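You operate a simulated robot arm through the tools that you are given. There is no shell and no other tool. Be economical: measure what you need, move in short steps, check, and stop when the job is done.

The job below is to be done with a simulated two-armed robot. You get a single attempt, and the scene is never put back.

JOB
Fetch the silver insert from the open end of the base film deck and set it on the green card. Open the wipes door, take the yellow tray from the middle shelf of the wipes cabinet and leave it on the base film deck top, then shut the door. Shut the spares door. Put the red brush from the top of the packing bench on the top of the check bench. Take the white coupling from the top of the packing bench and put it on the base film deck top. Open the washer drawer, put the yellow wipe from the top of the check bench in the inside of the washer drawer, then shut the drawer. Put the yellow-rimmed cup in the sink bowl. Take the steel tray from the drying rack top and put it on the shelf under the check bench. Fetch the thin roll marked "LID" from the middle shelf of the film rack and stand it on the top of the belt. Open the spares drawer, put the red insert on the top of the sorting bench away in the inside of the spares drawer and shut the drawer again. Any order will do. Set down upright: yellow-rimmed cup, thin roll.

It is judged by the outcome, as a careful person would: the job done as asked, and still so three seconds after it is handed in. It fails if anything else is knocked over, pushed out of place, dropped, spilled or broken. A push-on lid holds only when it is set on centred and level and pressed home; a screw cap is set on level and turned clockwise until tight.

ROBOT AND FRAMES
Two 6-joint arms with fingered hands on one trunk, on a base that drives. Base frame: it is fixed to the floor where the robot stands at the start and does not move with it; the origin is under the middle of the robot, x ahead of it, y to its left, z up; the surface under the hand at the start is at about z = 850. Units: mm, degrees, N and s.
The left shoulder is at the start at [21, 170, 1431], the right one opposite. With the tool pointing down near the work surface each hand reaches from about 400 to 700 mm from the robot's upright axis, wherever it stands, measured 20 degrees to its own side. Places, roughly: base film deck top [1500, -100, 800]; green card [2750, -500, 500]; inside of the spares drawer [4200, -1800, 600]; inside of the washer drawer [8000, 100, 500]; red brush (6x6x8 cm) [4300, 2400, 900]; red insert (6x5x2 cm) [7000, -3300, 900]; shelf under the check bench [5800, 1600, 300]; silver insert (6x5x2 cm) [700, 0, 900]; sink bowl inside [7500, 500, 700]; spares door [1600, 400, 400]; spares drawer [4300, -1700, 600]; steel tray (20x15x3 cm) [7100, 700, 1000]; thin roll [9500, -750, 1000]; top of the belt (61x23 cm) [5520, -2760, 840]; top of the check bench [5800, 1600, 900]; washer drawer [7900, 0, 600]; white coupling (2x2x5 cm) [4700, 2300, 800]; wipes door [700, -1200, 1000]; yellow tray (12x9x3 cm) [900, -1100, 800]; yellow wipe (10x6x3 cm) [5000, 1900, 900]; yellow-rimmed cup [5500, 1750, 1000]. Payload 4.4 kg a hand.
The TCP of each hand is the grasp point between the finger pads, 33 mm short of the fingertips. In the tool frame z runs along the fingers and y along their closing line. Largest opening 164 mm; the body of the gripper starts 93 mm behind the TCP. The gripper is a hand of 5 fingers: y runs from the thumb to the fingers, the wrist lies at [0, 0, -257] in the tool frame, and closing takes about 1.5 s.
Orientation is that of the tool frame in the base frame, as a unit quaternion [x, y, z, w]. With the fingers straight down and closing along the base's y, the tool's x points along the base's -x, its y along +y and its z along -z.

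CONTROLS
- The arms move only by the tool servo_tool. It takes "left_motion", "right_motion" or both (then of equal length, played together; a hand with none holds still); each is a list of rows, each an object of numbers (a shift or turn left out is 0, a gripper value left out holds the last): "x", "y", "z": the shift along the tool's x, y, z in mm; "rx", "ry", "rz": the turn, a rotation vector about the tool's x, y, z in degrees; "fingers": the gripper command, from -1 (fully open) to 1 (shut), values between in proportion. In form: [{"x": .., "y": .., "z": .., "rx": .., "ry": .., "rz": .., "fingers": ..}, ...]. A call has 1 to 10 rows; each row is the pose to reach, as a shift and turn from the pose commanded when the call began, along the tool's axes at that moment. Rows are played at 5 a second. More than 50 mm and 8.6 degrees between two rows, or a gripper value outside its range, and nothing of the call is played. A pose out of reach is approached as far as the arm can. The call stops where the force on the tool passes 40 N (or 10 N more than at its start, if that is more) or the arm is blocked; 0.2 s more then pass. The fingers move at their own pace (about 72 mm/s each) and stop on an object; they squeeze with about 29 N. The grip force told is the motor's: it shows also when the fingers shut on nothing. Time passes only in rows, and 0.2 s behind the last, so rows that repeat a pose let the fingers close. The reply holds the time, the measured pose of the TCP, the force on the tool along the base axes, the opening and the grip force, in the units named above and with some noise, with the torque about the TCP (base axes, N m) and any sound that the robot's microphone picked up.
- Cameras (640 x 400 px; columns grow to the right, rows downward): "scene" is now at [89.2, 12.6, 1578.4]; the picture's right is [0.09, -1.00, 0.00], its down [-0.76, -0.07, -0.65] and it looks along [0.65, 0.06, -0.76] (base axes); focal length 270 px, centre (320, 200). "left" rides on the left gripper at [-93, -1, -124] in its tool frame; the picture's right is [0.01, -1.00, 0.00], its down [0.80, 0.01, -0.60] and it looks along [0.60, 0.01, 0.80] (tool axes); focal length 275 px, centre (320, 200). "right" rides on the right gripper at [93, -1, -124] in its tool frame; the picture's right is [0.01, 1.00, 0.00], its down [-0.80, 0.01, -0.60] and it looks along [-0.60, 0.01, 0.80] (tool axes); focal length 275 px, centre (320, 200). There is no depth. A picture from a camera that has moved, and an enlarged one, comes with that camera's place and axes in the base frame and with its lens. The place of the scene camera against the robot may be out by one fixed shift of up to 12 mm in any direction.
- snapshot(camera): a new picture of that camera. It takes no simulated time.
- slide_trunk(by): slides the trunk up (or, below 0, down) by that many mm; the arms and the scene camera ride with it, the base frame stays. It gives what a move gives, with no picture.
- steer(legs): drives the robot by 1 to 6 legs, each [ahead, left, turn to the left] in mm, mm and degrees, along the robot's own axes; the way and the turn of a leg run together, so that a leg with both is an arc; at most 1500 mm and 180 degrees a leg. The arms and the cameras ride along, it lands a little off, and it stops where it bumps. It gives what a move gives.
- preshape(shape, hand): the hand has 5 fingers and takes this shape, open, in about a second: jaw (thumb against the fingers, like two jaws); tri (thumb and two fingers); tip (a fingertip pinch); poke (one finger out to press); point (the index stretched); flat (the hand flat); cup (the hand cupped); fist (a fist). The gripper value then closes the fingers along that shape, each until it touches; the sizes above hold for jaw. It gives what a move gives, with no picture.
- turn_head(pan, tilt): turns the head with the scene camera to pan (to the left, within 86 degrees either way) and tilt (down, from -29 to 69), counted from straight ahead of the robot. It gives what a move gives.
- close_up(camera, box): a new picture of the part [left, top, right, bottom] of that camera's present view, enlarged. It takes no simulated time.
- job_done(): hands the job in; it is judged then, once.

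Work in short steps. Places have to be worked out from the pictures, the camera data and where the tool is seen: move nearer, look again, correct. Check each grasp and each placing, and mend what went wrong. You have 577 turns and 370 pictures in all, those below and enlarged ones among them. Open the grippers and draw the arms clear of the work before you hand the job in, unless the task says otherwise.

The tools are called after ">>>" as a command line: name --argument value ..., lists and objects as JSON in quotes. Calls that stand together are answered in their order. servo_tool: Moves the arms, as the interface text tells. Its arguments: {"type":"object","properties":{"left_motion":{"type":"array","items":{"type":"object","properties":{"x":{"type":"number"},"y":{"type":"number"},"z":{"type":"number"},"rx":{"type":"number"},"ry":{"type":"number"},"rz":{"type":"number"},"fingers":{"type":"number"}}}},"right_motion":{"type":"array","items":{"type":"object","properties":{"x":{"type":"number"},"y":{"type":"number"},"z":{"type":"number"},"rx":{"type":"number"},"ry":{"type":"number"},"rz":{"type":"number"},"fingers":{"type":"number"}}}}},"required":[]} The other tools are called the same way: slide_trunk (by) slides the trunk up or down; preshape (shape, hand) gives the hand a shape; steer (legs) drives the base; turn_head (pan, tilt) turns the head that bears the scene camera; snapshot (camera) takes a picture; close_up (camera, box) takes an enlarged picture of a part of a camera's view; job_done () hands the job in.

At the start:

```text
time_s: 0.0
left_ee_pos: [645.6, 249.6, 1049.8]
left_ee_rot: [0.0, 1.0, 0.0, 0.001]
left_wrist_force: [0.4, 0.5, 0.0]
left_wrist_torque: [-0.01, -0.03, 0.01]
left_gripper_width: 164.2
left_grasp_force: 0.1
left_shape: jaw
right_ee_pos: [633.9, -234.8, 1086.9]
right_ee_rot: [0.0, 1.0, 0.0, 0.0]
right_wrist_force: [-0.2, 0.0, 1.0]
right_wrist_torque: [-0.03, -0.03, -0.01]
right_gripper_width: 163.8
right_grasp_force: 0.1
right_shape: jaw
trunk travel left (down, up): [-683.0, 59.0]
robot x, y, heading: [0.1, -2.9, 0.2]
head pan, tilt: [5.2, 49.4]
```

scene: 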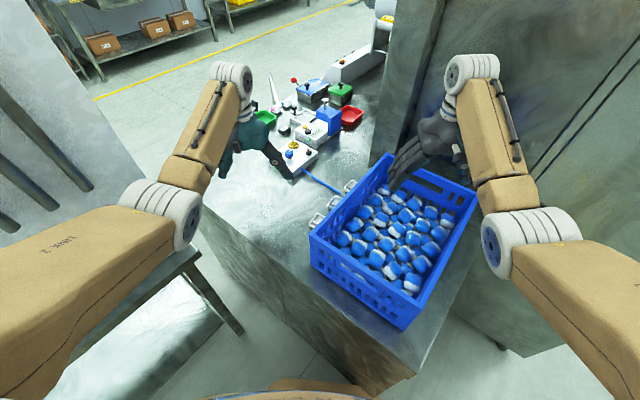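
right: 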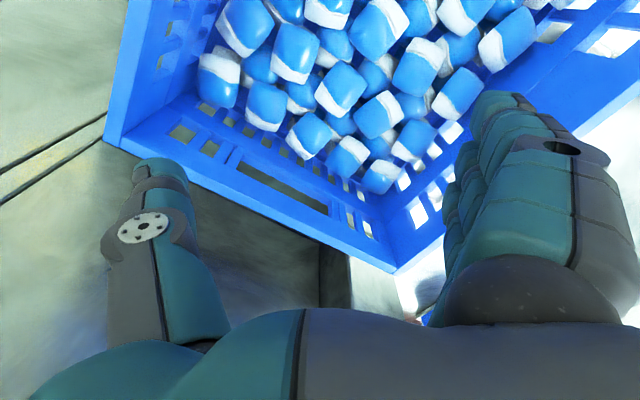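
left: 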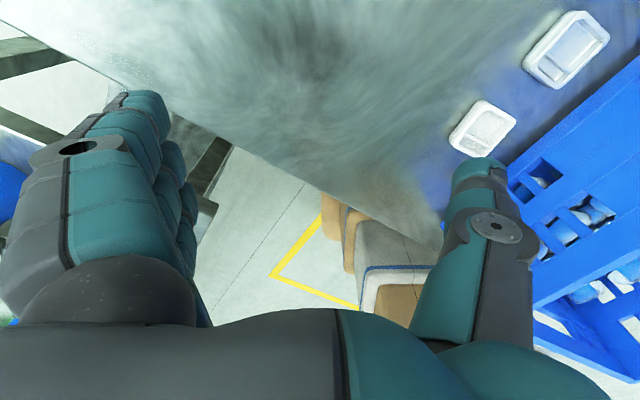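

I start by looking closer at the deck before me.

>>> close_up --camera "scene" --box '[220, 60, 420, 240]'

>>> turn_head --pan 0 --tilt 15

>>> snapshot --camera "scene"

>>> turn_head --pan 60 --tilt 25

>>> snapshot --camera "scene"

>>> turn_head --pan -60 --tilt 25

>>> snapshot --camera "scene"

```text
2.22 times, centred on (320, 150) of scene
camera zoom: at [89.2, 12.6, 1578.4], right [0.09, -1.0, 0.0], down [-0.76, -0.07, -0.65], along [0.65, 0.06, -0.76], focal length 601 px, centre (320, 311)
```

zoom: 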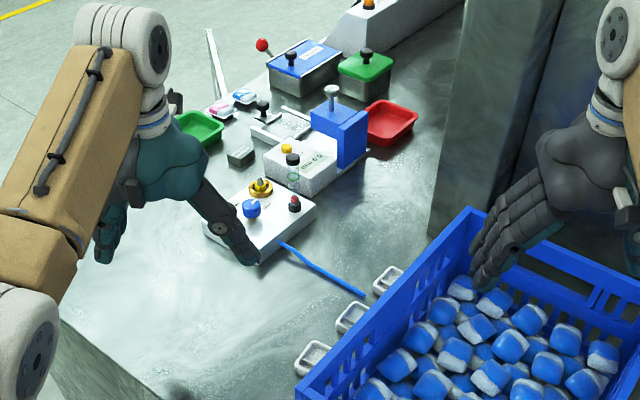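

```text
time_s: 1.0
left_ee_pos: [647.4, 250.0, 1049.2]
left_ee_rot: [0.0, 1.0, 0.0, 0.0]
left_wrist_force: [-0.2, 0.1, 0.6]
left_wrist_torque: [-0.01, -0.01, 0.0]
left_gripper_width: 163.9
left_grasp_force: 0.1
left_shape: jaw
right_ee_pos: [633.7, -235.3, 1087.3]
right_ee_rot: [0.0, 1.0, 0.0, 0.001]
right_wrist_force: [0.4, -0.6, 0.7]
right_wrist_torque: [0.0, 0.01, 0.01]
right_gripper_width: 163.8
right_grasp_force: 0.0
right_shape: jaw
trunk travel left (down, up): [-683.0, 59.0]
robot x, y, heading: [2.8, -5.2, 0.0]
head pan, tilt: [0.0, 15.0]
```

```text
365 pictures are left
camera scene: at [105.4, 5.6, 1631.2], right [0.0, -1.0, 0.0], down [-0.26, 0.0, -0.97], along [0.97, 0.0, -0.26], focal length 270 px, centre (320, 200)
```

scene: 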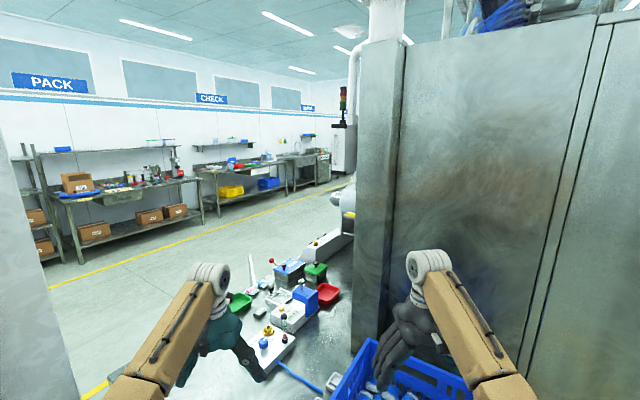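

```text
time_s: 2.3
left_ee_pos: [646.9, 249.4, 1049.3]
left_ee_rot: [0.0, 1.0, 0.0, 0.0]
left_wrist_force: [0.4, -0.4, -0.5]
left_wrist_torque: [-0.02, -0.03, 0.04]
left_gripper_width: 163.9
left_grasp_force: 0.1
left_shape: jaw
right_ee_pos: [632.7, -235.3, 1086.5]
right_ee_rot: [0.0, 1.0, 0.0, 0.001]
right_wrist_force: [0.7, -0.1, 0.9]
right_wrist_torque: [0.0, 0.01, 0.02]
right_gripper_width: 163.5
right_grasp_force: 0.1
right_shape: jaw
trunk travel left (down, up): [-683.0, 59.0]
robot x, y, heading: [0.6, 1.9, 0.0]
head pan, tilt: [60.0, 25.0]
```

```text
364 pictures are left
camera scene: at [58.2, 85.4, 1615.1], right [0.87, -0.5, 0.0], down [-0.21, -0.37, -0.91], along [0.45, 0.78, -0.42], focal length 270 px, centre (320, 200)
```

scene: 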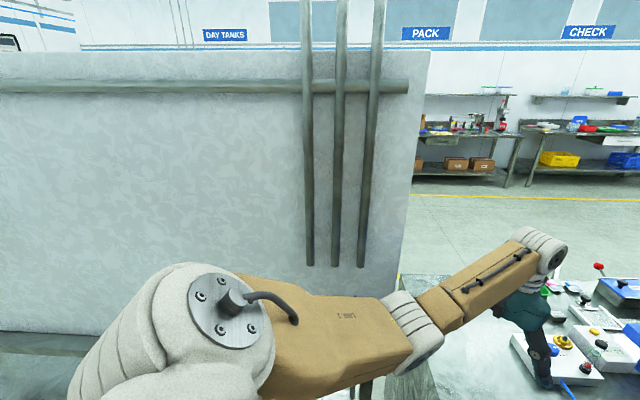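

```text
time_s: 4.3
left_ee_pos: [646.3, 249.2, 1050.8]
left_ee_rot: [0.0, 1.0, 0.0, 0.0]
left_wrist_force: [-0.2, -0.2, 0.7]
left_wrist_torque: [0.03, -0.02, 0.03]
left_gripper_width: 163.9
left_grasp_force: 0.0
left_shape: jaw
right_ee_pos: [634.1, -235.0, 1086.5]
right_ee_rot: [0.0, 1.0, 0.001, 0.0]
right_wrist_force: [0.6, 0.2, 0.5]
right_wrist_torque: [0.01, 0.01, 0.0]
right_gripper_width: 163.9
right_grasp_force: 0.0
right_shape: jaw
trunk travel left (down, up): [-683.0, 59.0]
robot x, y, heading: [1.8, -0.3, -0.1]
head pan, tilt: [-60.0, 25.0]
```

```text
363 pictures are left
camera scene: at [58.1, -74.1, 1615.1], right [-0.87, -0.5, 0.0], down [-0.21, 0.37, -0.91], along [0.45, -0.78, -0.42], focal length 270 px, centre (320, 200)
```

scene: 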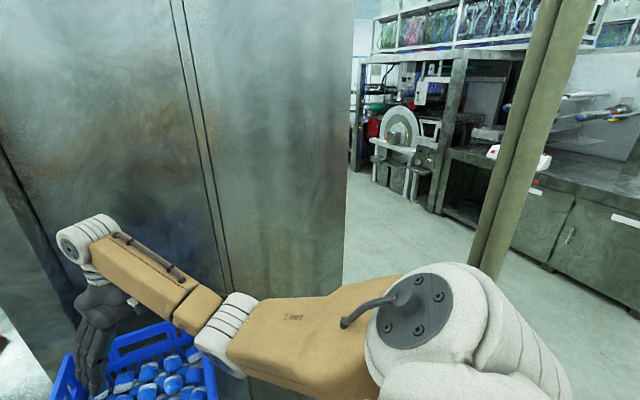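

Three small inserts lie beside the crate; I look closely to tell which is silver.

>>> close_up --camera "left" --box '[420, 0, 640, 160]'

>>> turn_head --pan 0 --tilt 55

>>> close_up --camera "scene" --box '[260, 130, 400, 218]'

>>> snapshot --camera "scene"

```text
2.50 times, centred on (530, 80) of left
camera zoom: at [739.2, 247.9, 1174.1], right [-0.01, -1.0, 0.0], down [-0.8, 0.01, 0.6], along [-0.6, 0.01, -0.8], focal length 688 px, centre (-205, 500)
```

zoom: 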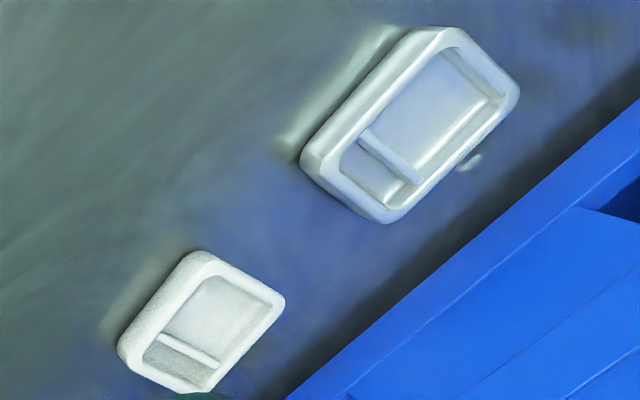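

```text
time_s: 5.6
left_ee_pos: [645.6, 248.4, 1049.9]
left_ee_rot: [0.0, 1.0, -0.001, -0.001]
left_wrist_force: [-0.5, -0.3, -0.4]
left_wrist_torque: [0.0, -0.03, -0.03]
left_gripper_width: 163.8
left_grasp_force: 0.1
left_shape: jaw
right_ee_pos: [634.1, -233.8, 1087.2]
right_ee_rot: [0.001, 1.0, -0.001, 0.0]
right_wrist_force: [0.3, 0.7, -0.4]
right_wrist_torque: [-0.01, -0.01, 0.01]
right_gripper_width: 163.7
right_grasp_force: 0.1
right_shape: jaw
trunk travel left (down, up): [-683.0, 59.0]
robot x, y, heading: [0.5, 0.1, 0.0]
head pan, tilt: [0.0, 55.0]
```

```text
4.55 times, centred on (330, 174) of scene
camera zoom: at [84.1, 5.5, 1571.1], right [0.0, -1.0, 0.0], down [-0.82, 0.0, -0.57], along [0.57, 0.0, -0.82], focal length 1230 px, centre (274, 318)
```

zoom: 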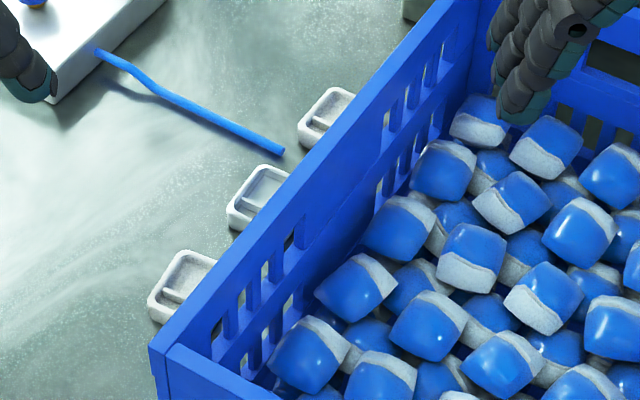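

```text
360 pictures are left
camera scene: at [84.1, 5.5, 1571.1], right [0.0, -1.0, 0.0], down [-0.82, 0.0, -0.57], along [0.57, 0.0, -0.82], focal length 270 px, centre (320, 200)
```

scene: 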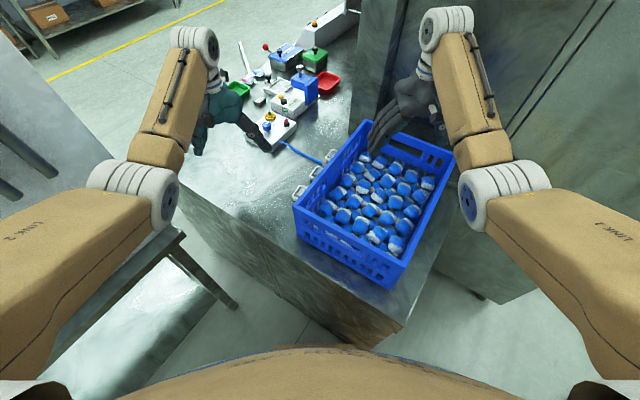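

The middle insert is the shiny one, at about (690, 5, 858), its long side along (0.79, -0.61), parallel with the crate. I bring the left hand over it at height, turning 52°.

>>> servo_tool --left_motion '[{"x": -6, "y": -35, "rz": -7.4}, {"x": -12, "y": -70, "rz": -14.8}, {"x": -19, "y": -104, "rz": -22.2}, {"x": -25, "y": -139, "rz": -29.6}, {"x": -31, "y": -173, "rz": -37}, {"x": -38, "y": -208, "rz": -44.4}, {"x": -44, "y": -243, "rz": -52}, {"x": -44, "y": -243, "rz": -52}]'

>>> snapshot --camera "left"

>>> snapshot --camera "scene"

```text
time_s: 7.4
left_ee_pos: [673.9, 14.9, 1054.6]
left_ee_rot: [-0.439, 0.898, 0.0, 0.0]
left_wrist_force: [-0.8, 0.0, -0.4]
left_wrist_torque: [-0.01, -0.02, -0.02]
left_gripper_width: 163.9
left_grasp_force: 0.0
left_shape: jaw
left hand out of reach, approached as far as the arm can: row 6, 7, 8
right_ee_pos: [633.4, -234.5, 1087.8]
right_ee_rot: [0.0, 1.0, -0.001, 0.0]
right_wrist_force: [1.1, -0.4, -0.2]
right_wrist_torque: [0.06, -0.02, 0.0]
right_gripper_width: 163.7
right_grasp_force: 0.0
right_shape: jaw
trunk travel left (down, up): [-683.0, 59.0]
robot x, y, heading: [1.6, 0.2, 0.2]
head pan, tilt: [0.0, 55.0]
```

```text
359 pictures are left
camera left: at [731.0, 87.6, 1179.4], right [0.78, -0.62, 0.0], down [-0.5, -0.63, 0.6], along [-0.37, -0.47, -0.8], focal length 275 px, centre (320, 200)
```

left: 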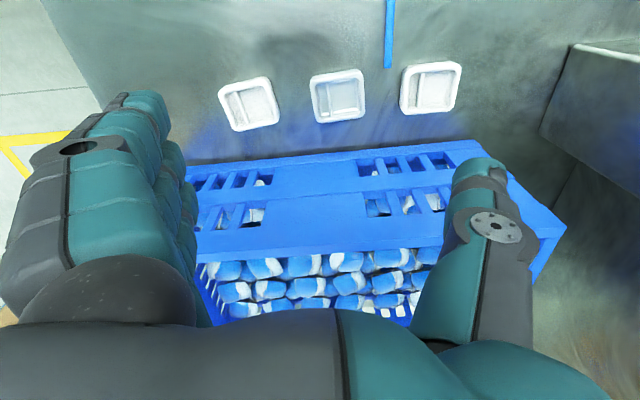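

```text
358 pictures are left
camera scene: at [84.3, 4.5, 1571.1], right [0.0, -1.0, 0.0], down [-0.82, 0.0, -0.57], along [0.57, 0.0, -0.82], focal length 270 px, centre (320, 200)
```

scene: 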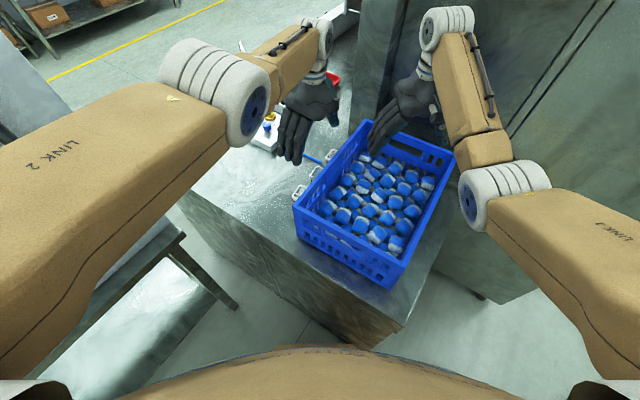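

The target is at the edge of reach, so I will turn the robot right by 20°. First I draw the right hand back and swing the left hand out by the same angle.

>>> servo_tool --left_motion '[{"x": -32, "y": 32, "rz": -4}, {"x": -64, "y": 64, "rz": -8}, {"x": -97, "y": 96, "rz": -12}, {"x": -129, "y": 128, "rz": -16}, {"x": -161, "y": 160, "rz": -20}]' --right_motion '[{"x": 40}, {"x": 80}, {"x": 120}, {"x": 160}, {"x": 200}]'

>>> snapshot --camera "scene"

```text
time_s: 8.6
left_ee_pos: [705.3, 247.2, 1041.8]
left_ee_rot: [-0.588, 0.809, 0.001, -0.003]
left_wrist_force: [-0.2, 0.2, -0.3]
left_wrist_torque: [-0.02, 0.02, 0.04]
left_gripper_width: 164.0
left_grasp_force: 0.1
left_shape: jaw
left hand out of reach, approached as far as the arm can: row 1, 2, 3, 4, 5
right_ee_pos: [523.4, -256.5, 991.7]
right_ee_rot: [0.001, 1.0, -0.001, -0.001]
right_wrist_force: [1.5, 5.6, 0.6]
right_wrist_torque: [0.08, -0.05, 0.11]
right_gripper_width: 163.8
right_grasp_force: 0.0
right_shape: jaw
right hand out of reach, approached as far as the arm can: row 1, 2, 3, 4, 5
trunk travel left (down, up): [-683.0, 59.0]
robot x, y, heading: [1.3, -2.2, -0.2]
head pan, tilt: [0.0, 55.0]
```

```text
357 pictures are left
camera scene: at [84.0, 7.5, 1571.1], right [0.0, -1.0, 0.0], down [-0.82, 0.0, -0.57], along [0.57, 0.0, -0.82], focal length 270 px, centre (320, 200)
```

scene: 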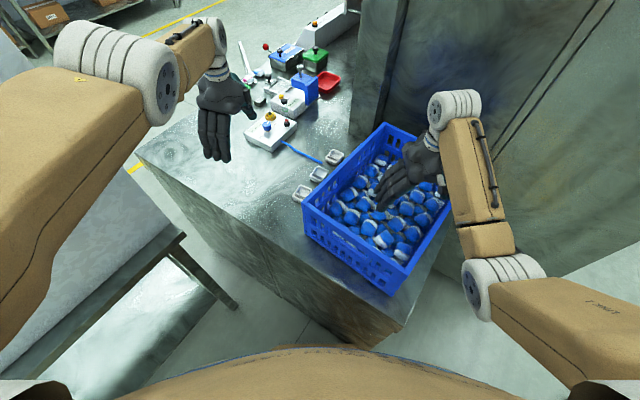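

The right hand dipped to 992 and nudged the crate, because the drawn-back pose was out of reach. I raise the right hand carefully in a small step and see how it responds.

>>> servo_tool --right_motion '[{"z": -25}, {"z": -50}]'

>>> snapshot --camera "right"

```text
time_s: 9.2
left_ee_pos: [706.7, 245.8, 1042.8]
left_ee_rot: [-0.589, 0.808, 0.002, -0.001]
left_wrist_force: [-0.8, 0.0, -0.6]
left_wrist_torque: [-0.03, 0.02, -0.02]
left_gripper_width: 163.7
left_grasp_force: 0.0
left_shape: jaw
right_ee_pos: [546.9, -266.6, 1009.4]
right_ee_rot: [0.002, 1.0, 0.001, 0.0]
right_wrist_force: [-0.9, 0.4, -1.1]
right_wrist_torque: [0.01, 0.03, 0.03]
right_gripper_width: 163.9
right_grasp_force: 0.0
right_shape: jaw
right hand out of reach, approached as far as the arm can: row 1, 2
trunk travel left (down, up): [-683.0, 59.0]
robot x, y, heading: [2.8, 2.5, 0.4]
head pan, tilt: [0.0, 55.0]
```

```text
356 pictures are left
camera right: at [455.5, -268.5, 1133.1], right [-0.01, 1.0, 0.0], down [0.8, 0.01, 0.6], along [0.6, 0.01, -0.8], focal length 275 px, centre (320, 200)
```

right: 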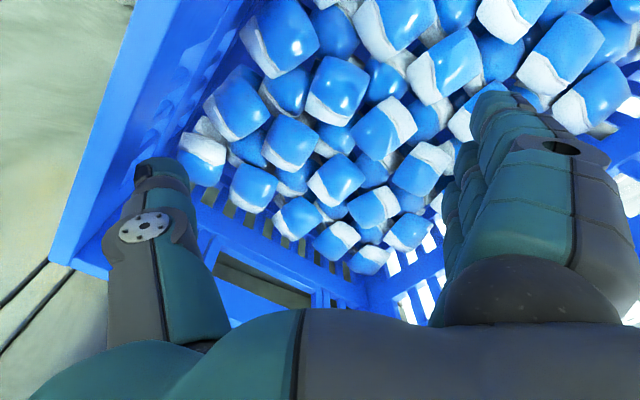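

The arm cannot fold that far at this height; I send the right hand back up to its start pose over the crate and look at how the crate lies.

>>> servo_tool --right_motion '[{"x": -20, "y": 6, "z": -25}, {"x": -45, "y": 12, "z": -50}, {"x": -70, "y": 22, "z": -75}, {"x": -90, "y": 32, "z": -100}]'

>>> snapshot --camera "scene"

>>> snapshot --camera "right"

```text
time_s: 10.2
left_ee_pos: [706.6, 246.5, 1043.2]
left_ee_rot: [-0.588, 0.809, 0.001, -0.002]
left_wrist_force: [0.3, -0.4, -0.1]
left_wrist_torque: [0.0, -0.01, -0.01]
left_gripper_width: 163.9
left_grasp_force: 0.1
left_shape: jaw
right_ee_pos: [643.2, -235.5, 1109.2]
right_ee_rot: [0.0, 1.0, 0.0, 0.0]
right_wrist_force: [-0.6, -0.4, -0.6]
right_wrist_torque: [-0.01, -0.01, -0.01]
right_gripper_width: 163.8
right_grasp_force: 0.0
right_shape: jaw
right hand out of reach, approached as far as the arm can: row 1, 2, 3, 4
trunk travel left (down, up): [-683.0, 59.0]
robot x, y, heading: [-4.0, 1.0, 0.0]
head pan, tilt: [0.0, 55.0]
```

```text
355 pictures are left
camera scene: at [84.5, 6.3, 1571.1], right [0.0, -1.0, 0.0], down [-0.82, 0.0, -0.57], along [0.57, 0.0, -0.82], focal length 270 px, centre (320, 200)
```

scene: 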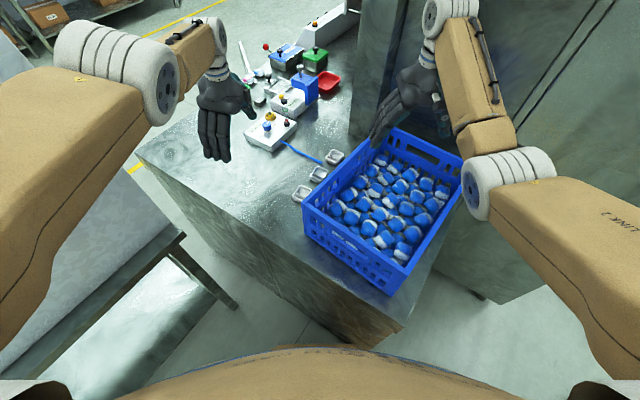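

```text
354 pictures are left
camera right: at [551.4, -236.3, 1231.8], right [-0.01, 1.0, 0.0], down [0.8, 0.01, 0.6], along [0.6, 0.01, -0.8], focal length 275 px, centre (320, 200)
```

right: 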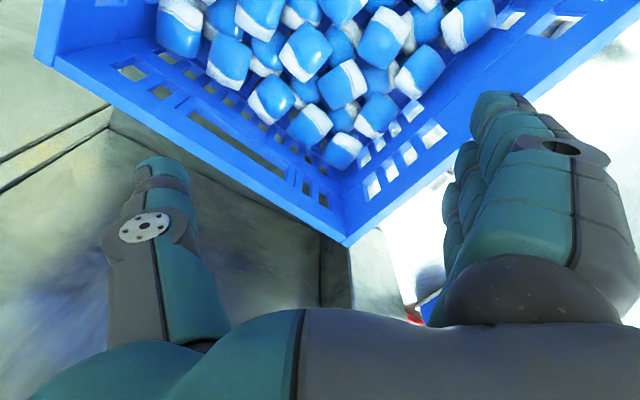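

The crate was shifted about 29 mm away from the inserts; I'll push it back after the insert is picked. Now I turn the robot right 20° to bring the insert within reach of the left hand.

>>> steer --legs '[[0, 0, -20]]'

>>> snapshot --camera "left"

>>> snapshot --camera "scene"

```text
time_s: 11.7
left_ee_pos: [746.5, -4.9, 1042.5]
left_ee_rot: [-0.441, 0.898, 0.001, -0.001]
left_wrist_force: [-0.2, -0.3, -0.9]
left_wrist_torque: [0.03, -0.01, 0.02]
left_gripper_width: 163.9
left_grasp_force: 0.2
left_shape: jaw
right_ee_pos: [525.6, -437.9, 1108.2]
right_ee_rot: [0.171, 0.985, -0.001, -0.001]
right_wrist_force: [1.3, -0.6, 0.6]
right_wrist_torque: [0.02, 0.03, -0.01]
right_gripper_width: 163.8
right_grasp_force: 0.0
right_shape: jaw
trunk travel left (down, up): [-683.0, 59.0]
robot x, y, heading: [3.9, 0.7, -19.7]
head pan, tilt: [0.0, 55.0]
```

```text
353 pictures are left
camera left: at [804.8, 65.9, 1167.5], right [0.78, -0.62, 0.0], down [-0.49, -0.63, 0.6], along [-0.37, -0.47, -0.8], focal length 275 px, centre (320, 200)
```

left: 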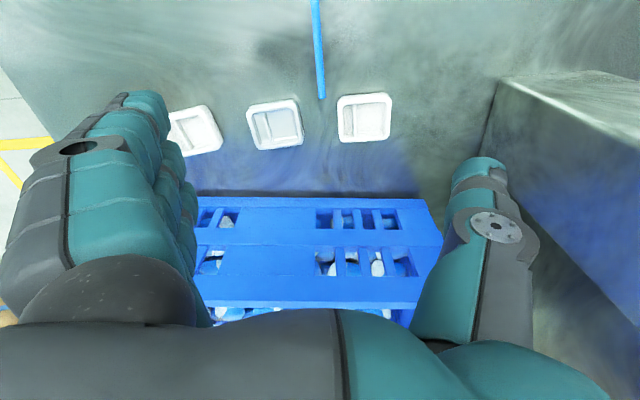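

```text
352 pictures are left
camera scene: at [79.1, -23.1, 1571.1], right [-0.34, -0.94, 0.0], down [-0.77, 0.28, -0.57], along [0.54, -0.19, -0.82], focal length 270 px, centre (320, 200)
```

scene: 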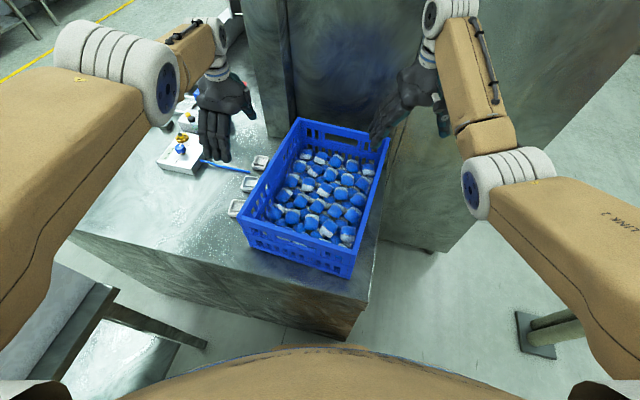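

The insert sits at (689, 4). I move above it and narrow the fingers to about 90 mm so that they fit between the neighbours.

>>> servo_tool --left_motion '[{"x": 14, "y": 25, "fingers": -0.1}, {"x": 28, "y": 51}, {"x": 28, "y": 51, "z": 40}, {"x": 28, "y": 51, "z": 70}, {"x": 28, "y": 51, "z": 70}]'

>>> snapshot --camera "left"

```text
time_s: 12.9
left_ee_pos: [720.4, -9.8, 960.8]
left_ee_rot: [-0.441, 0.898, 0.001, -0.002]
left_wrist_force: [-0.9, 0.3, -0.6]
left_wrist_torque: [-0.03, 0.01, 0.05]
left_gripper_width: 91.1
left_grasp_force: 0.0
left_shape: jaw
left hand out of reach, approached as far as the arm can: row 1, 2, 3, 4, 5
right_ee_pos: [526.9, -437.4, 1108.9]
right_ee_rot: [0.172, 0.985, 0.0, 0.0]
right_wrist_force: [0.0, -0.6, 0.7]
right_wrist_torque: [-0.01, -0.04, 0.0]
right_gripper_width: 163.8
right_grasp_force: 0.0
right_shape: jaw
trunk travel left (down, up): [-683.0, 59.0]
robot x, y, heading: [-2.0, 0.1, -20.0]
head pan, tilt: [0.0, 55.0]
```

```text
351 pictures are left
camera left: at [778.7, 63.0, 1085.4], right [0.78, -0.62, -0.01], down [-0.49, -0.63, 0.6], along [-0.38, -0.47, -0.8], focal length 275 px, centre (320, 200)
```

left: 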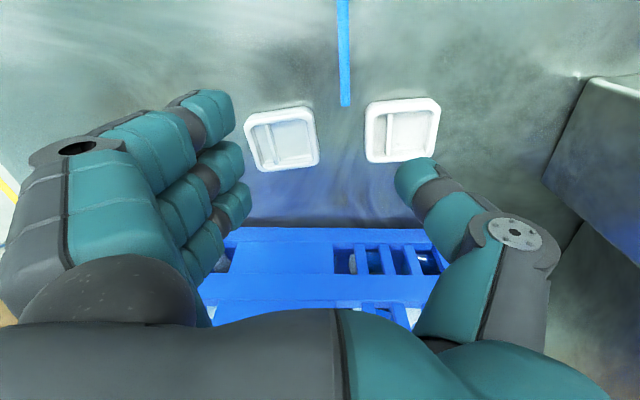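

The yaw relative to the arm limits it: too far out now, too short before. I turn the robot back 10° as a compromise.

>>> steer --legs '[[0, 0, 10]]'

```text
time_s: 14.0
left_ee_pos: [711.3, 119.6, 960.4]
left_ee_rot: [-0.52, 0.854, 0.002, -0.002]
left_wrist_force: [0.3, 0.1, -0.1]
left_wrist_torque: [-0.01, -0.03, -0.02]
left_gripper_width: 90.9
left_grasp_force: 0.0
left_shape: jaw
right_ee_pos: [594.7, -337.9, 1108.7]
right_ee_rot: [0.082, 0.997, -0.001, 0.0]
right_wrist_force: [0.8, 0.8, 0.1]
right_wrist_torque: [-0.04, 0.0, -0.01]
right_gripper_width: 164.1
right_grasp_force: 0.1
right_shape: jaw
trunk travel left (down, up): [-683.0, 59.0]
robot x, y, heading: [-1.0, -2.1, -9.5]
head pan, tilt: [0.0, 55.0]
```

Now I shift the left hand over the insert at this height and restore the yaw.

>>> servo_tool --left_motion '[{"x": 38, "y": -11, "rz": 3.5}, {"x": 76, "y": -22, "rz": 7}, {"x": 113, "y": -34, "rz": 10.7}, {"x": 113, "y": -34, "rz": 10.7}]'

>>> snapshot --camera "left"

```text
time_s: 15.0
left_ee_pos: [685.0, 8.9, 963.9]
left_ee_rot: [-0.437, 0.899, 0.002, -0.002]
left_wrist_force: [-0.5, -0.7, -0.1]
left_wrist_torque: [-0.01, 0.03, -0.01]
left_gripper_width: 91.1
left_grasp_force: 0.0
left_shape: jaw
left hand out of reach, approached as far as the arm can: row 3, 4
right_ee_pos: [595.5, -336.9, 1109.1]
right_ee_rot: [0.082, 0.997, 0.0, 0.0]
right_wrist_force: [-0.1, 0.4, -0.5]
right_wrist_torque: [-0.04, 0.02, 0.01]
right_gripper_width: 163.8
right_grasp_force: 0.0
right_shape: jaw
trunk travel left (down, up): [-683.0, 59.0]
robot x, y, heading: [-0.9, -2.3, -9.5]
head pan, tilt: [0.0, 55.0]
```

```text
350 pictures are left
camera left: at [742.6, 80.1, 1087.6], right [0.78, -0.63, 0.0], down [-0.5, -0.62, 0.6], along [-0.38, -0.47, -0.8], focal length 275 px, centre (320, 200)
```

left: 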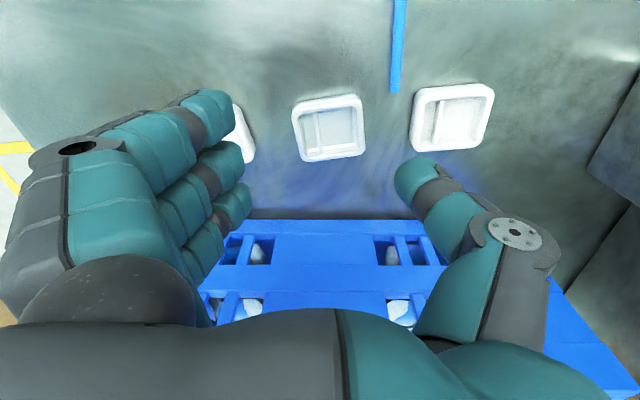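

Nearly centred. I go down 60 mm and check again.

>>> servo_tool --left_motion '[{"y": -6, "z": 30}, {"y": -7, "z": 60}, {"y": -7, "z": 60}]'

>>> snapshot --camera "left"

```text
time_s: 15.8
left_ee_pos: [671.5, 14.3, 928.1]
left_ee_rot: [-0.437, 0.899, 0.002, -0.002]
left_wrist_force: [0.1, -0.9, -0.9]
left_wrist_torque: [-0.01, 0.01, -0.01]
left_gripper_width: 91.0
left_grasp_force: 0.1
left_shape: jaw
left hand out of reach, approached as far as the arm can: row 1, 2, 3
right_ee_pos: [596.1, -337.1, 1109.0]
right_ee_rot: [0.083, 0.997, 0.0, 0.0]
right_wrist_force: [-0.8, -0.3, 0.0]
right_wrist_torque: [0.01, -0.03, 0.01]
right_gripper_width: 164.0
right_grasp_force: 0.1
right_shape: jaw
trunk travel left (down, up): [-683.0, 59.0]
robot x, y, heading: [2.8, -1.5, -9.6]
head pan, tilt: [0.0, 55.0]
```

```text
349 pictures are left
camera left: at [730.5, 86.4, 1051.9], right [0.78, -0.63, 0.0], down [-0.5, -0.62, 0.6], along [-0.38, -0.47, -0.8], focal length 275 px, centre (320, 200)
```

left: 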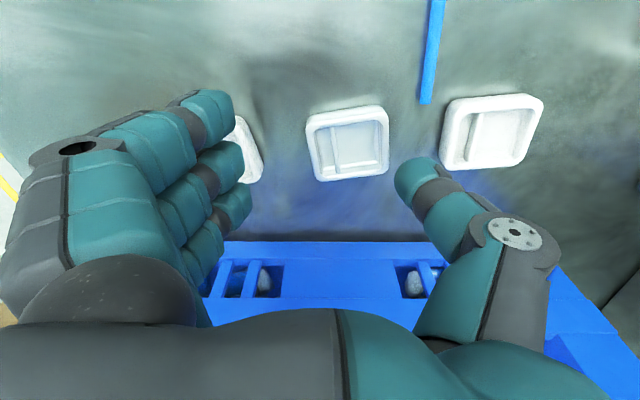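

The downward move runs out of reach, so I'll lower the trunk instead. First the right hand moves clear of the crate on the outside, while the left hand comes back up over the insert.

>>> servo_tool --left_motion '[{"z": -12, "y": -4}, {"z": -24, "y": -8}, {"z": -36, "y": -12}, {"z": -46, "y": -18, "x": -3}, {"z": -46, "y": -21, "x": -4}]' --right_motion '[{"x": 12, "y": -47}, {"x": 23, "y": -94}, {"x": 35, "y": -142}, {"x": 47, "y": -189}, {"x": 58, "y": -236}]'

>>> snapshot --camera "scene"

```text
time_s: 17.0
left_ee_pos: [686.7, 7.7, 974.9]
left_ee_rot: [-0.437, 0.899, 0.002, -0.002]
left_wrist_force: [-0.2, -0.3, -0.5]
left_wrist_torque: [0.05, -0.03, 0.04]
left_gripper_width: 90.9
left_grasp_force: 0.0
left_shape: jaw
left hand out of reach, approached as far as the arm can: row 5
right_ee_pos: [500.2, -559.1, 1108.7]
right_ee_rot: [0.083, 0.997, 0.001, 0.001]
right_wrist_force: [-0.3, -0.5, -0.6]
right_wrist_torque: [0.0, -0.01, 0.02]
right_gripper_width: 163.8
right_grasp_force: 0.2
right_shape: jaw
right hand out of reach, approached as far as the arm can: row 1, 2
trunk travel left (down, up): [-683.0, 59.0]
robot x, y, heading: [-0.9, 0.4, -9.6]
head pan, tilt: [0.0, 55.0]
```

```text
348 pictures are left
camera scene: at [82.0, -9.5, 1571.1], right [-0.16, -0.99, 0.0], down [-0.81, 0.13, -0.57], along [0.57, -0.09, -0.82], focal length 270 px, centre (320, 200)
```

scene: 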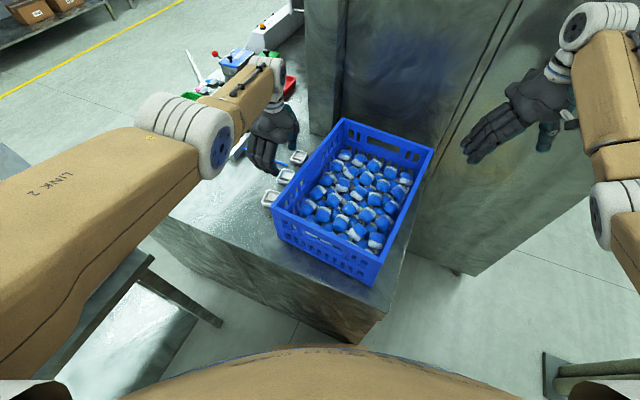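

Clear. I lower the trunk by 70 and check.

>>> slide_trunk --by -70

>>> snapshot --camera "left"

```text
time_s: 18.1
left_ee_pos: [687.9, 7.0, 905.7]
left_ee_rot: [-0.437, 0.899, 0.002, -0.002]
left_wrist_force: [-0.1, 0.8, -0.3]
left_wrist_torque: [0.0, 0.02, -0.03]
left_gripper_width: 90.9
left_grasp_force: 0.1
left_shape: jaw
right_ee_pos: [499.4, -560.8, 1038.0]
right_ee_rot: [0.082, 0.997, 0.0, 0.0]
right_wrist_force: [0.0, 0.1, -0.2]
right_wrist_torque: [-0.03, -0.03, -0.01]
right_gripper_width: 163.9
right_grasp_force: 0.0
right_shape: jaw
trunk travel left (down, up): [-613.0, 129.0]
robot x, y, heading: [-0.3, -2.2, -9.4]
head pan, tilt: [0.0, 55.0]
```

```text
347 pictures are left
camera left: at [747.4, 79.5, 1030.0], right [0.78, -0.63, 0.0], down [-0.5, -0.62, 0.6], along [-0.38, -0.47, -0.8], focal length 275 px, centre (320, 200)
```

left: 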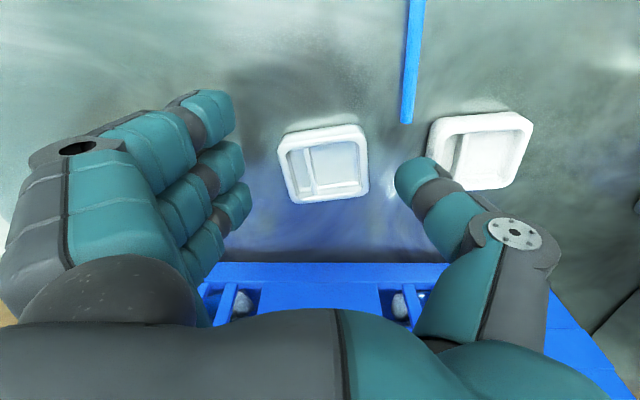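

Well centred between the fingers. I lower 19 mm more and close.

>>> slide_trunk --by -19

>>> servo_tool --left_motion '[{"fingers": 0.3}, {"fingers": 0.6}, {"fingers": 1}, {"fingers": 1}, {"fingers": 1}, {"fingers": 1}, {"fingers": 1}]'

>>> snapshot --camera "left"

```text
time_s: 18.7
left_ee_pos: [689.5, 7.2, 887.3]
left_ee_rot: [-0.438, 0.899, 0.002, -0.001]
left_wrist_force: [0.6, 0.0, -0.4]
left_wrist_torque: [-0.01, -0.03, -0.02]
left_gripper_width: 90.8
left_grasp_force: 0.0
left_shape: jaw
right_ee_pos: [498.7, -561.1, 1020.0]
right_ee_rot: [0.082, 0.997, 0.0, 0.0]
right_wrist_force: [-0.7, -0.3, 0.7]
right_wrist_torque: [0.04, 0.0, 0.01]
right_gripper_width: 163.8
right_grasp_force: 0.1
right_shape: jaw
trunk travel left (down, up): [-594.0, 148.0]
robot x, y, heading: [-0.6, -0.9, -9.3]
head pan, tilt: [0.0, 55.0]
```

```text
time_s: 20.3
left_ee_pos: [689.1, 7.4, 887.3]
left_ee_rot: [-0.438, 0.899, 0.002, -0.001]
left_wrist_force: [1.3, 0.7, 1.5]
left_wrist_torque: [-0.08, -0.12, 0.09]
left_gripper_width: 51.4
left_grasp_force: 28.6
left_shape: jaw
right_ee_pos: [498.0, -560.9, 1019.1]
right_ee_rot: [0.082, 0.997, 0.0, 0.0]
right_wrist_force: [0.5, 1.1, 0.5]
right_wrist_torque: [-0.03, -0.04, 0.01]
right_gripper_width: 163.9
right_grasp_force: 0.0
right_shape: jaw
trunk travel left (down, up): [-594.0, 148.0]
robot x, y, heading: [-2.8, 1.7, -9.3]
head pan, tilt: [0.0, 55.0]
```

```text
346 pictures are left
camera left: at [747.6, 79.6, 1010.8], right [0.78, -0.63, 0.0], down [-0.5, -0.62, 0.6], along [-0.38, -0.47, -0.8], focal length 275 px, centre (320, 200)
```

left: 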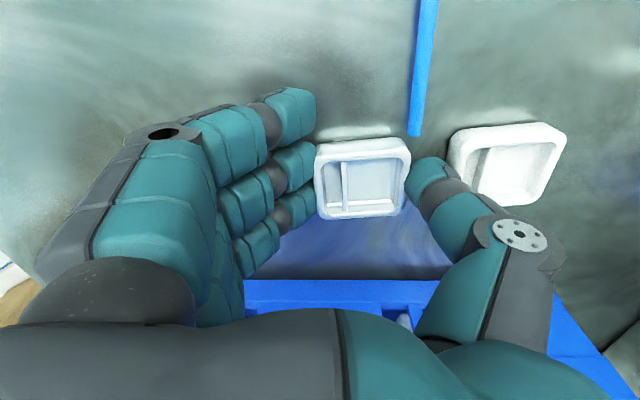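

Gripped at 51 mm with 29 N. I raise the trunk to lift it and verify.

>>> slide_trunk --by 100

>>> snapshot --camera "left"

>>> snapshot --camera "scene"

```text
time_s: 21.6
left_ee_pos: [689.0, 9.2, 985.1]
left_ee_rot: [-0.437, 0.899, 0.002, -0.002]
left_wrist_force: [0.5, -0.3, -1.6]
left_wrist_torque: [0.04, 0.07, 0.0]
left_gripper_width: 51.3
left_grasp_force: 28.7
left_shape: jaw
right_ee_pos: [500.7, -561.3, 1118.2]
right_ee_rot: [0.083, 0.997, 0.0, -0.001]
right_wrist_force: [0.3, -0.4, 0.1]
right_wrist_torque: [-0.01, -0.02, 0.05]
right_gripper_width: 163.8
right_grasp_force: 0.1
right_shape: jaw
trunk travel left (down, up): [-694.0, 48.0]
robot x, y, heading: [0.2, 2.6, -9.6]
head pan, tilt: [0.0, 55.0]
```

```text
345 pictures are left
camera left: at [746.8, 80.3, 1110.1], right [0.78, -0.63, -0.01], down [-0.5, -0.62, 0.6], along [-0.38, -0.47, -0.8], focal length 275 px, centre (320, 200)
```

left: 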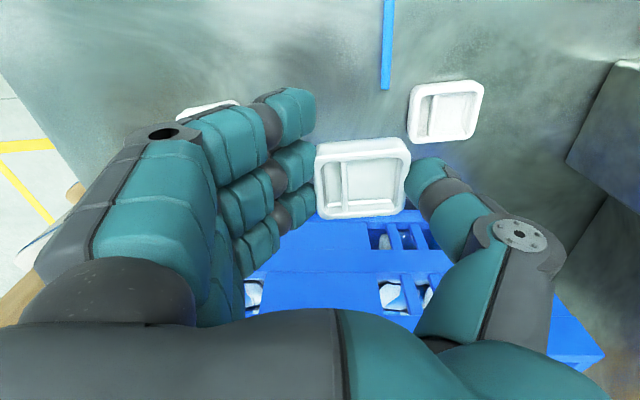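

```text
344 pictures are left
camera scene: at [83.2, -8.3, 1582.0], right [-0.16, -0.99, 0.0], down [-0.81, 0.13, -0.57], along [0.57, -0.09, -0.82], focal length 270 px, centre (320, 200)
```

scene: 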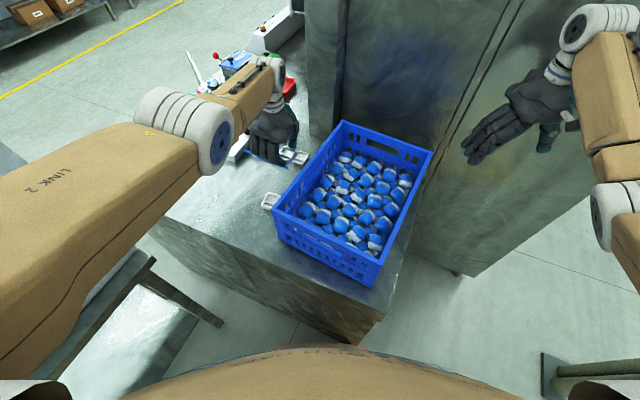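

The insert is held. Next I move the left hand away from the crate, up and to the left, then back the robot off so the right hand can push the crate back from outside.

>>> servo_tool --left_motion '[{"x": -40, "z": -10, "rz": 6}, {"x": -80, "z": -20, "rz": 12}, {"x": -120, "z": -30, "rz": 18}, {"x": -160, "z": -40, "rz": 24}, {"x": -180, "z": -45, "rz": 30}]'

>>> steer --legs '[[-150, 0, 0]]'

>>> snapshot --camera "scene"

```text
time_s: 22.8
left_ee_pos: [739.1, 160.3, 1041.1]
left_ee_rot: [-0.189, 0.982, 0.0, -0.002]
left_wrist_force: [0.6, -0.7, -1.1]
left_wrist_torque: [0.01, 0.03, -0.03]
left_gripper_width: 51.4
left_grasp_force: 29.2
left_shape: jaw
left hand out of reach, approached as far as the arm can: row 1, 2, 3, 4, 5
right_ee_pos: [498.8, -560.9, 1120.0]
right_ee_rot: [0.083, 0.997, -0.001, 0.0]
right_wrist_force: [0.7, -0.1, 0.1]
right_wrist_torque: [0.01, 0.01, 0.0]
right_gripper_width: 164.1
right_grasp_force: 0.0
right_shape: jaw
trunk travel left (down, up): [-694.0, 48.0]
robot x, y, heading: [1.4, -1.0, -9.5]
head pan, tilt: [0.0, 55.0]
```

```text
time_s: 24.2
left_ee_pos: [588.5, 184.0, 1042.0]
left_ee_rot: [-0.191, 0.982, 0.0, -0.003]
left_wrist_force: [-0.5, -1.4, -1.0]
left_wrist_torque: [0.03, -0.03, -0.01]
left_gripper_width: 51.7
left_grasp_force: 30.0
left_shape: jaw
right_ee_pos: [350.5, -535.7, 1120.2]
right_ee_rot: [0.082, 0.997, 0.0, 0.0]
right_wrist_force: [-0.3, 0.1, 0.3]
right_wrist_torque: [-0.03, -0.05, -0.01]
right_gripper_width: 164.0
right_grasp_force: 0.0
right_shape: jaw
trunk travel left (down, up): [-694.0, 48.0]
robot x, y, heading: [-147.4, 28.1, -9.2]
head pan, tilt: [0.0, 55.0]
```

```text
343 pictures are left
camera scene: at [-67.2, 16.8, 1582.2], right [-0.16, -0.99, 0.0], down [-0.81, 0.13, -0.57], along [0.57, -0.09, -0.82], focal length 270 px, centre (320, 200)
```

scene: 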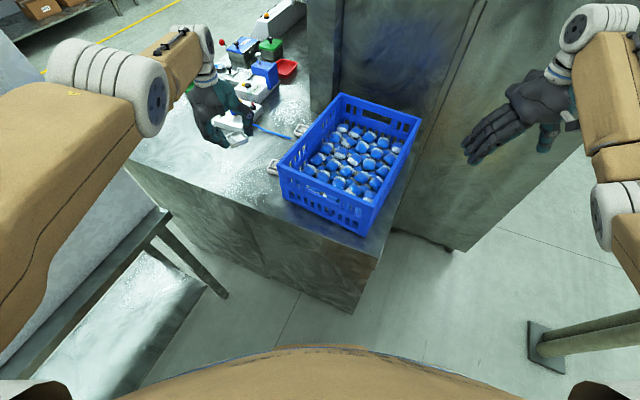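

The crate's right wall centre is near (421, -284), needing a 28 mm push along (0.64, 0.77). I lower and turn the right hand outside the crate first.

>>> servo_tool --right_motion '[{"z": 30, "rz": 6, "fingers": 0}, {"z": 60, "rz": 12}, {"z": 90, "rz": 18}, {"z": 120, "rz": 24}, {"z": 150, "rz": 30}]'

>>> snapshot --camera "right"

>>> snapshot --camera "scene"

```text
time_s: 25.4
left_ee_pos: [589.3, 183.2, 1041.0]
left_ee_rot: [-0.191, 0.982, 0.001, -0.002]
left_wrist_force: [-0.6, 0.4, -1.4]
left_wrist_torque: [0.03, -0.02, -0.01]
left_gripper_width: 51.5
left_grasp_force: 28.9
left_shape: jaw
right_ee_pos: [351.0, -537.2, 967.2]
right_ee_rot: [0.338, 0.941, 0.0, 0.0]
right_wrist_force: [0.3, 0.8, 1.0]
right_wrist_torque: [0.04, 0.02, 0.01]
right_gripper_width: 83.0
right_grasp_force: 0.0
right_shape: jaw
trunk travel left (down, up): [-694.0, 48.0]
robot x, y, heading: [-142.5, 23.6, -9.7]
head pan, tilt: [0.0, 55.0]
```

```text
342 pictures are left
camera right: at [280.0, -478.5, 1091.4], right [0.63, 0.78, 0.0], down [0.62, -0.5, 0.6], along [0.47, -0.38, -0.8], focal length 275 px, centre (320, 200)
```

right: 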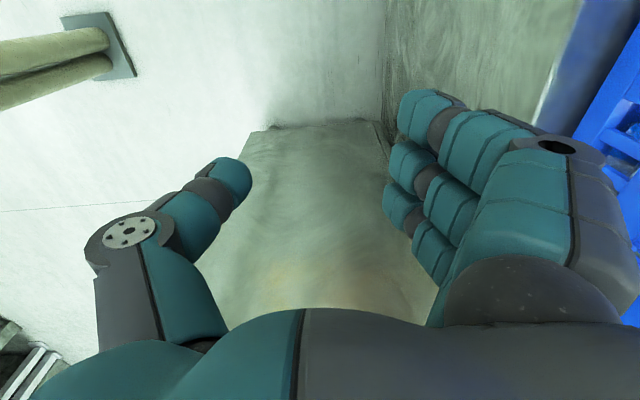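

```text
341 pictures are left
camera scene: at [-65.6, 16.5, 1582.1], right [-0.16, -0.99, 0.0], down [-0.81, 0.13, -0.57], along [0.57, -0.09, -0.82], focal length 270 px, centre (320, 200)
```

scene: 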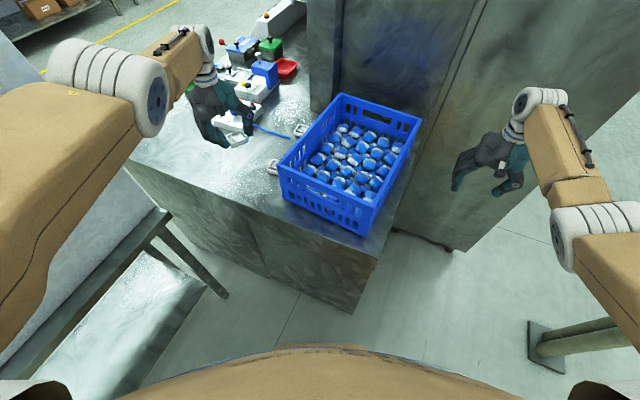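

I move in along the wall's middle, leaving a gap of about 35 mm, and look.

>>> servo_tool --right_motion '[{"x": 35}, {"x": 70, "y": 20}, {"x": 103, "y": 50}, {"x": 103, "y": 85}, {"x": 103, "y": 85}]'

>>> snapshot --camera "scene"

```text
time_s: 26.6
left_ee_pos: [587.9, 182.3, 1041.7]
left_ee_rot: [-0.19, 0.982, 0.001, -0.002]
left_wrist_force: [-0.1, -0.5, -0.3]
left_wrist_torque: [0.05, -0.03, 0.0]
left_gripper_width: 51.2
left_grasp_force: 28.8
left_shape: jaw
right_ee_pos: [323.6, -406.8, 971.5]
right_ee_rot: [0.338, 0.941, 0.001, 0.001]
right_wrist_force: [-0.4, 1.0, -0.2]
right_wrist_torque: [0.03, -0.02, 0.02]
right_gripper_width: 82.7
right_grasp_force: 0.0
right_shape: jaw
trunk travel left (down, up): [-694.0, 48.0]
robot x, y, heading: [-145.1, 22.1, -9.5]
head pan, tilt: [0.0, 55.0]
```

```text
340 pictures are left
camera scene: at [-67.2, 15.8, 1582.2], right [-0.16, -0.99, 0.0], down [-0.81, 0.14, -0.57], along [0.57, -0.09, -0.82], focal length 270 px, centre (320, 200)
```

scene: 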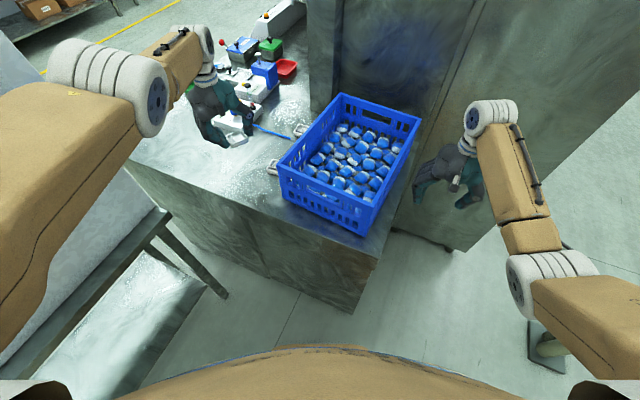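

The hand stands off the wall; I creep 30 mm toward it, watching the force.

>>> servo_tool --right_motion '[{"y": 10}, {"y": 20}, {"y": 30}, {"y": 30}]'

>>> close_up --camera "scene" --box '[260, 80, 500, 250]'

```text
time_s: 27.6
left_ee_pos: [589.1, 183.3, 1040.0]
left_ee_rot: [-0.19, 0.982, 0.001, -0.002]
left_wrist_force: [-1.0, 0.0, -1.5]
left_wrist_torque: [0.03, 0.01, -0.03]
left_gripper_width: 51.3
left_grasp_force: 28.2
left_shape: jaw
right_ee_pos: [345.4, -382.2, 972.0]
right_ee_rot: [0.338, 0.941, 0.001, 0.0]
right_wrist_force: [0.2, 0.5, 0.5]
right_wrist_torque: [0.0, -0.03, -0.04]
right_gripper_width: 82.7
right_grasp_force: 0.0
right_shape: jaw
trunk travel left (down, up): [-694.0, 48.0]
robot x, y, heading: [-148.1, 22.5, -9.4]
head pan, tilt: [0.0, 55.0]
```

```text
2.35 times, centred on (380, 165) of scene
camera zoom: at [-66.5, 16.3, 1582.1], right [-0.16, -0.99, 0.0], down [-0.81, 0.13, -0.57], along [0.57, -0.09, -0.82], focal length 636 px, centre (179, 282)
```

zoom: 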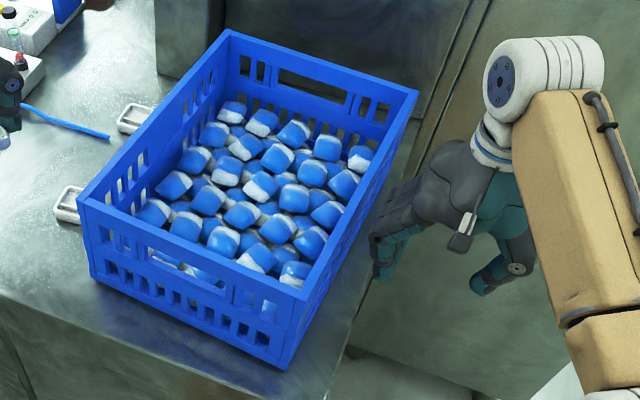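

About 20 mm gap left. I push on 40 mm in fine steps.

>>> servo_tool --right_motion '[{"y": 8}, {"y": 16}, {"y": 24}, {"y": 32}, {"y": 40}, {"y": 40}]'

>>> close_up --camera "scene" --box '[260, 80, 500, 250]'

```text
time_s: 29.0
left_ee_pos: [588.2, 183.9, 1040.6]
left_ee_rot: [-0.19, 0.982, 0.001, -0.002]
left_wrist_force: [1.1, 0.3, -0.8]
left_wrist_torque: [0.07, -0.01, 0.0]
left_gripper_width: 51.3
left_grasp_force: 29.3
left_shape: jaw
right_ee_pos: [369.4, -351.8, 968.6]
right_ee_rot: [0.338, 0.941, 0.001, 0.0]
right_wrist_force: [-6.1, -8.2, -0.4]
right_wrist_torque: [0.35, -0.31, -0.23]
right_gripper_width: 81.2
right_grasp_force: 0.0
right_shape: jaw
trunk travel left (down, up): [-694.0, 48.0]
robot x, y, heading: [-149.4, 22.2, -9.2]
head pan, tilt: [0.0, 55.0]
```

```text
2.35 times, centred on (380, 165) of scene
camera zoom: at [-67.0, 14.8, 1582.1], right [-0.16, -0.99, 0.0], down [-0.81, 0.14, -0.57], along [0.57, -0.09, -0.82], focal length 636 px, centre (179, 282)
```

zoom: 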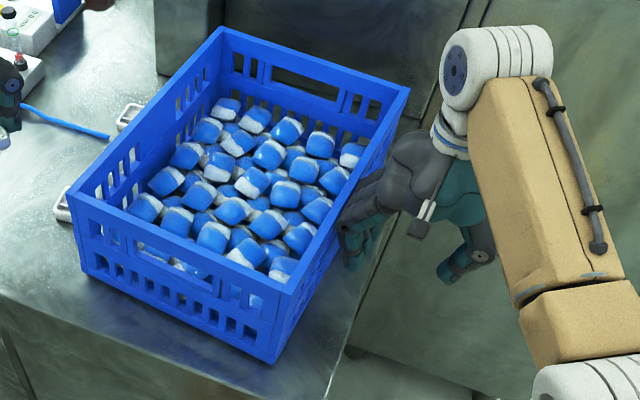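

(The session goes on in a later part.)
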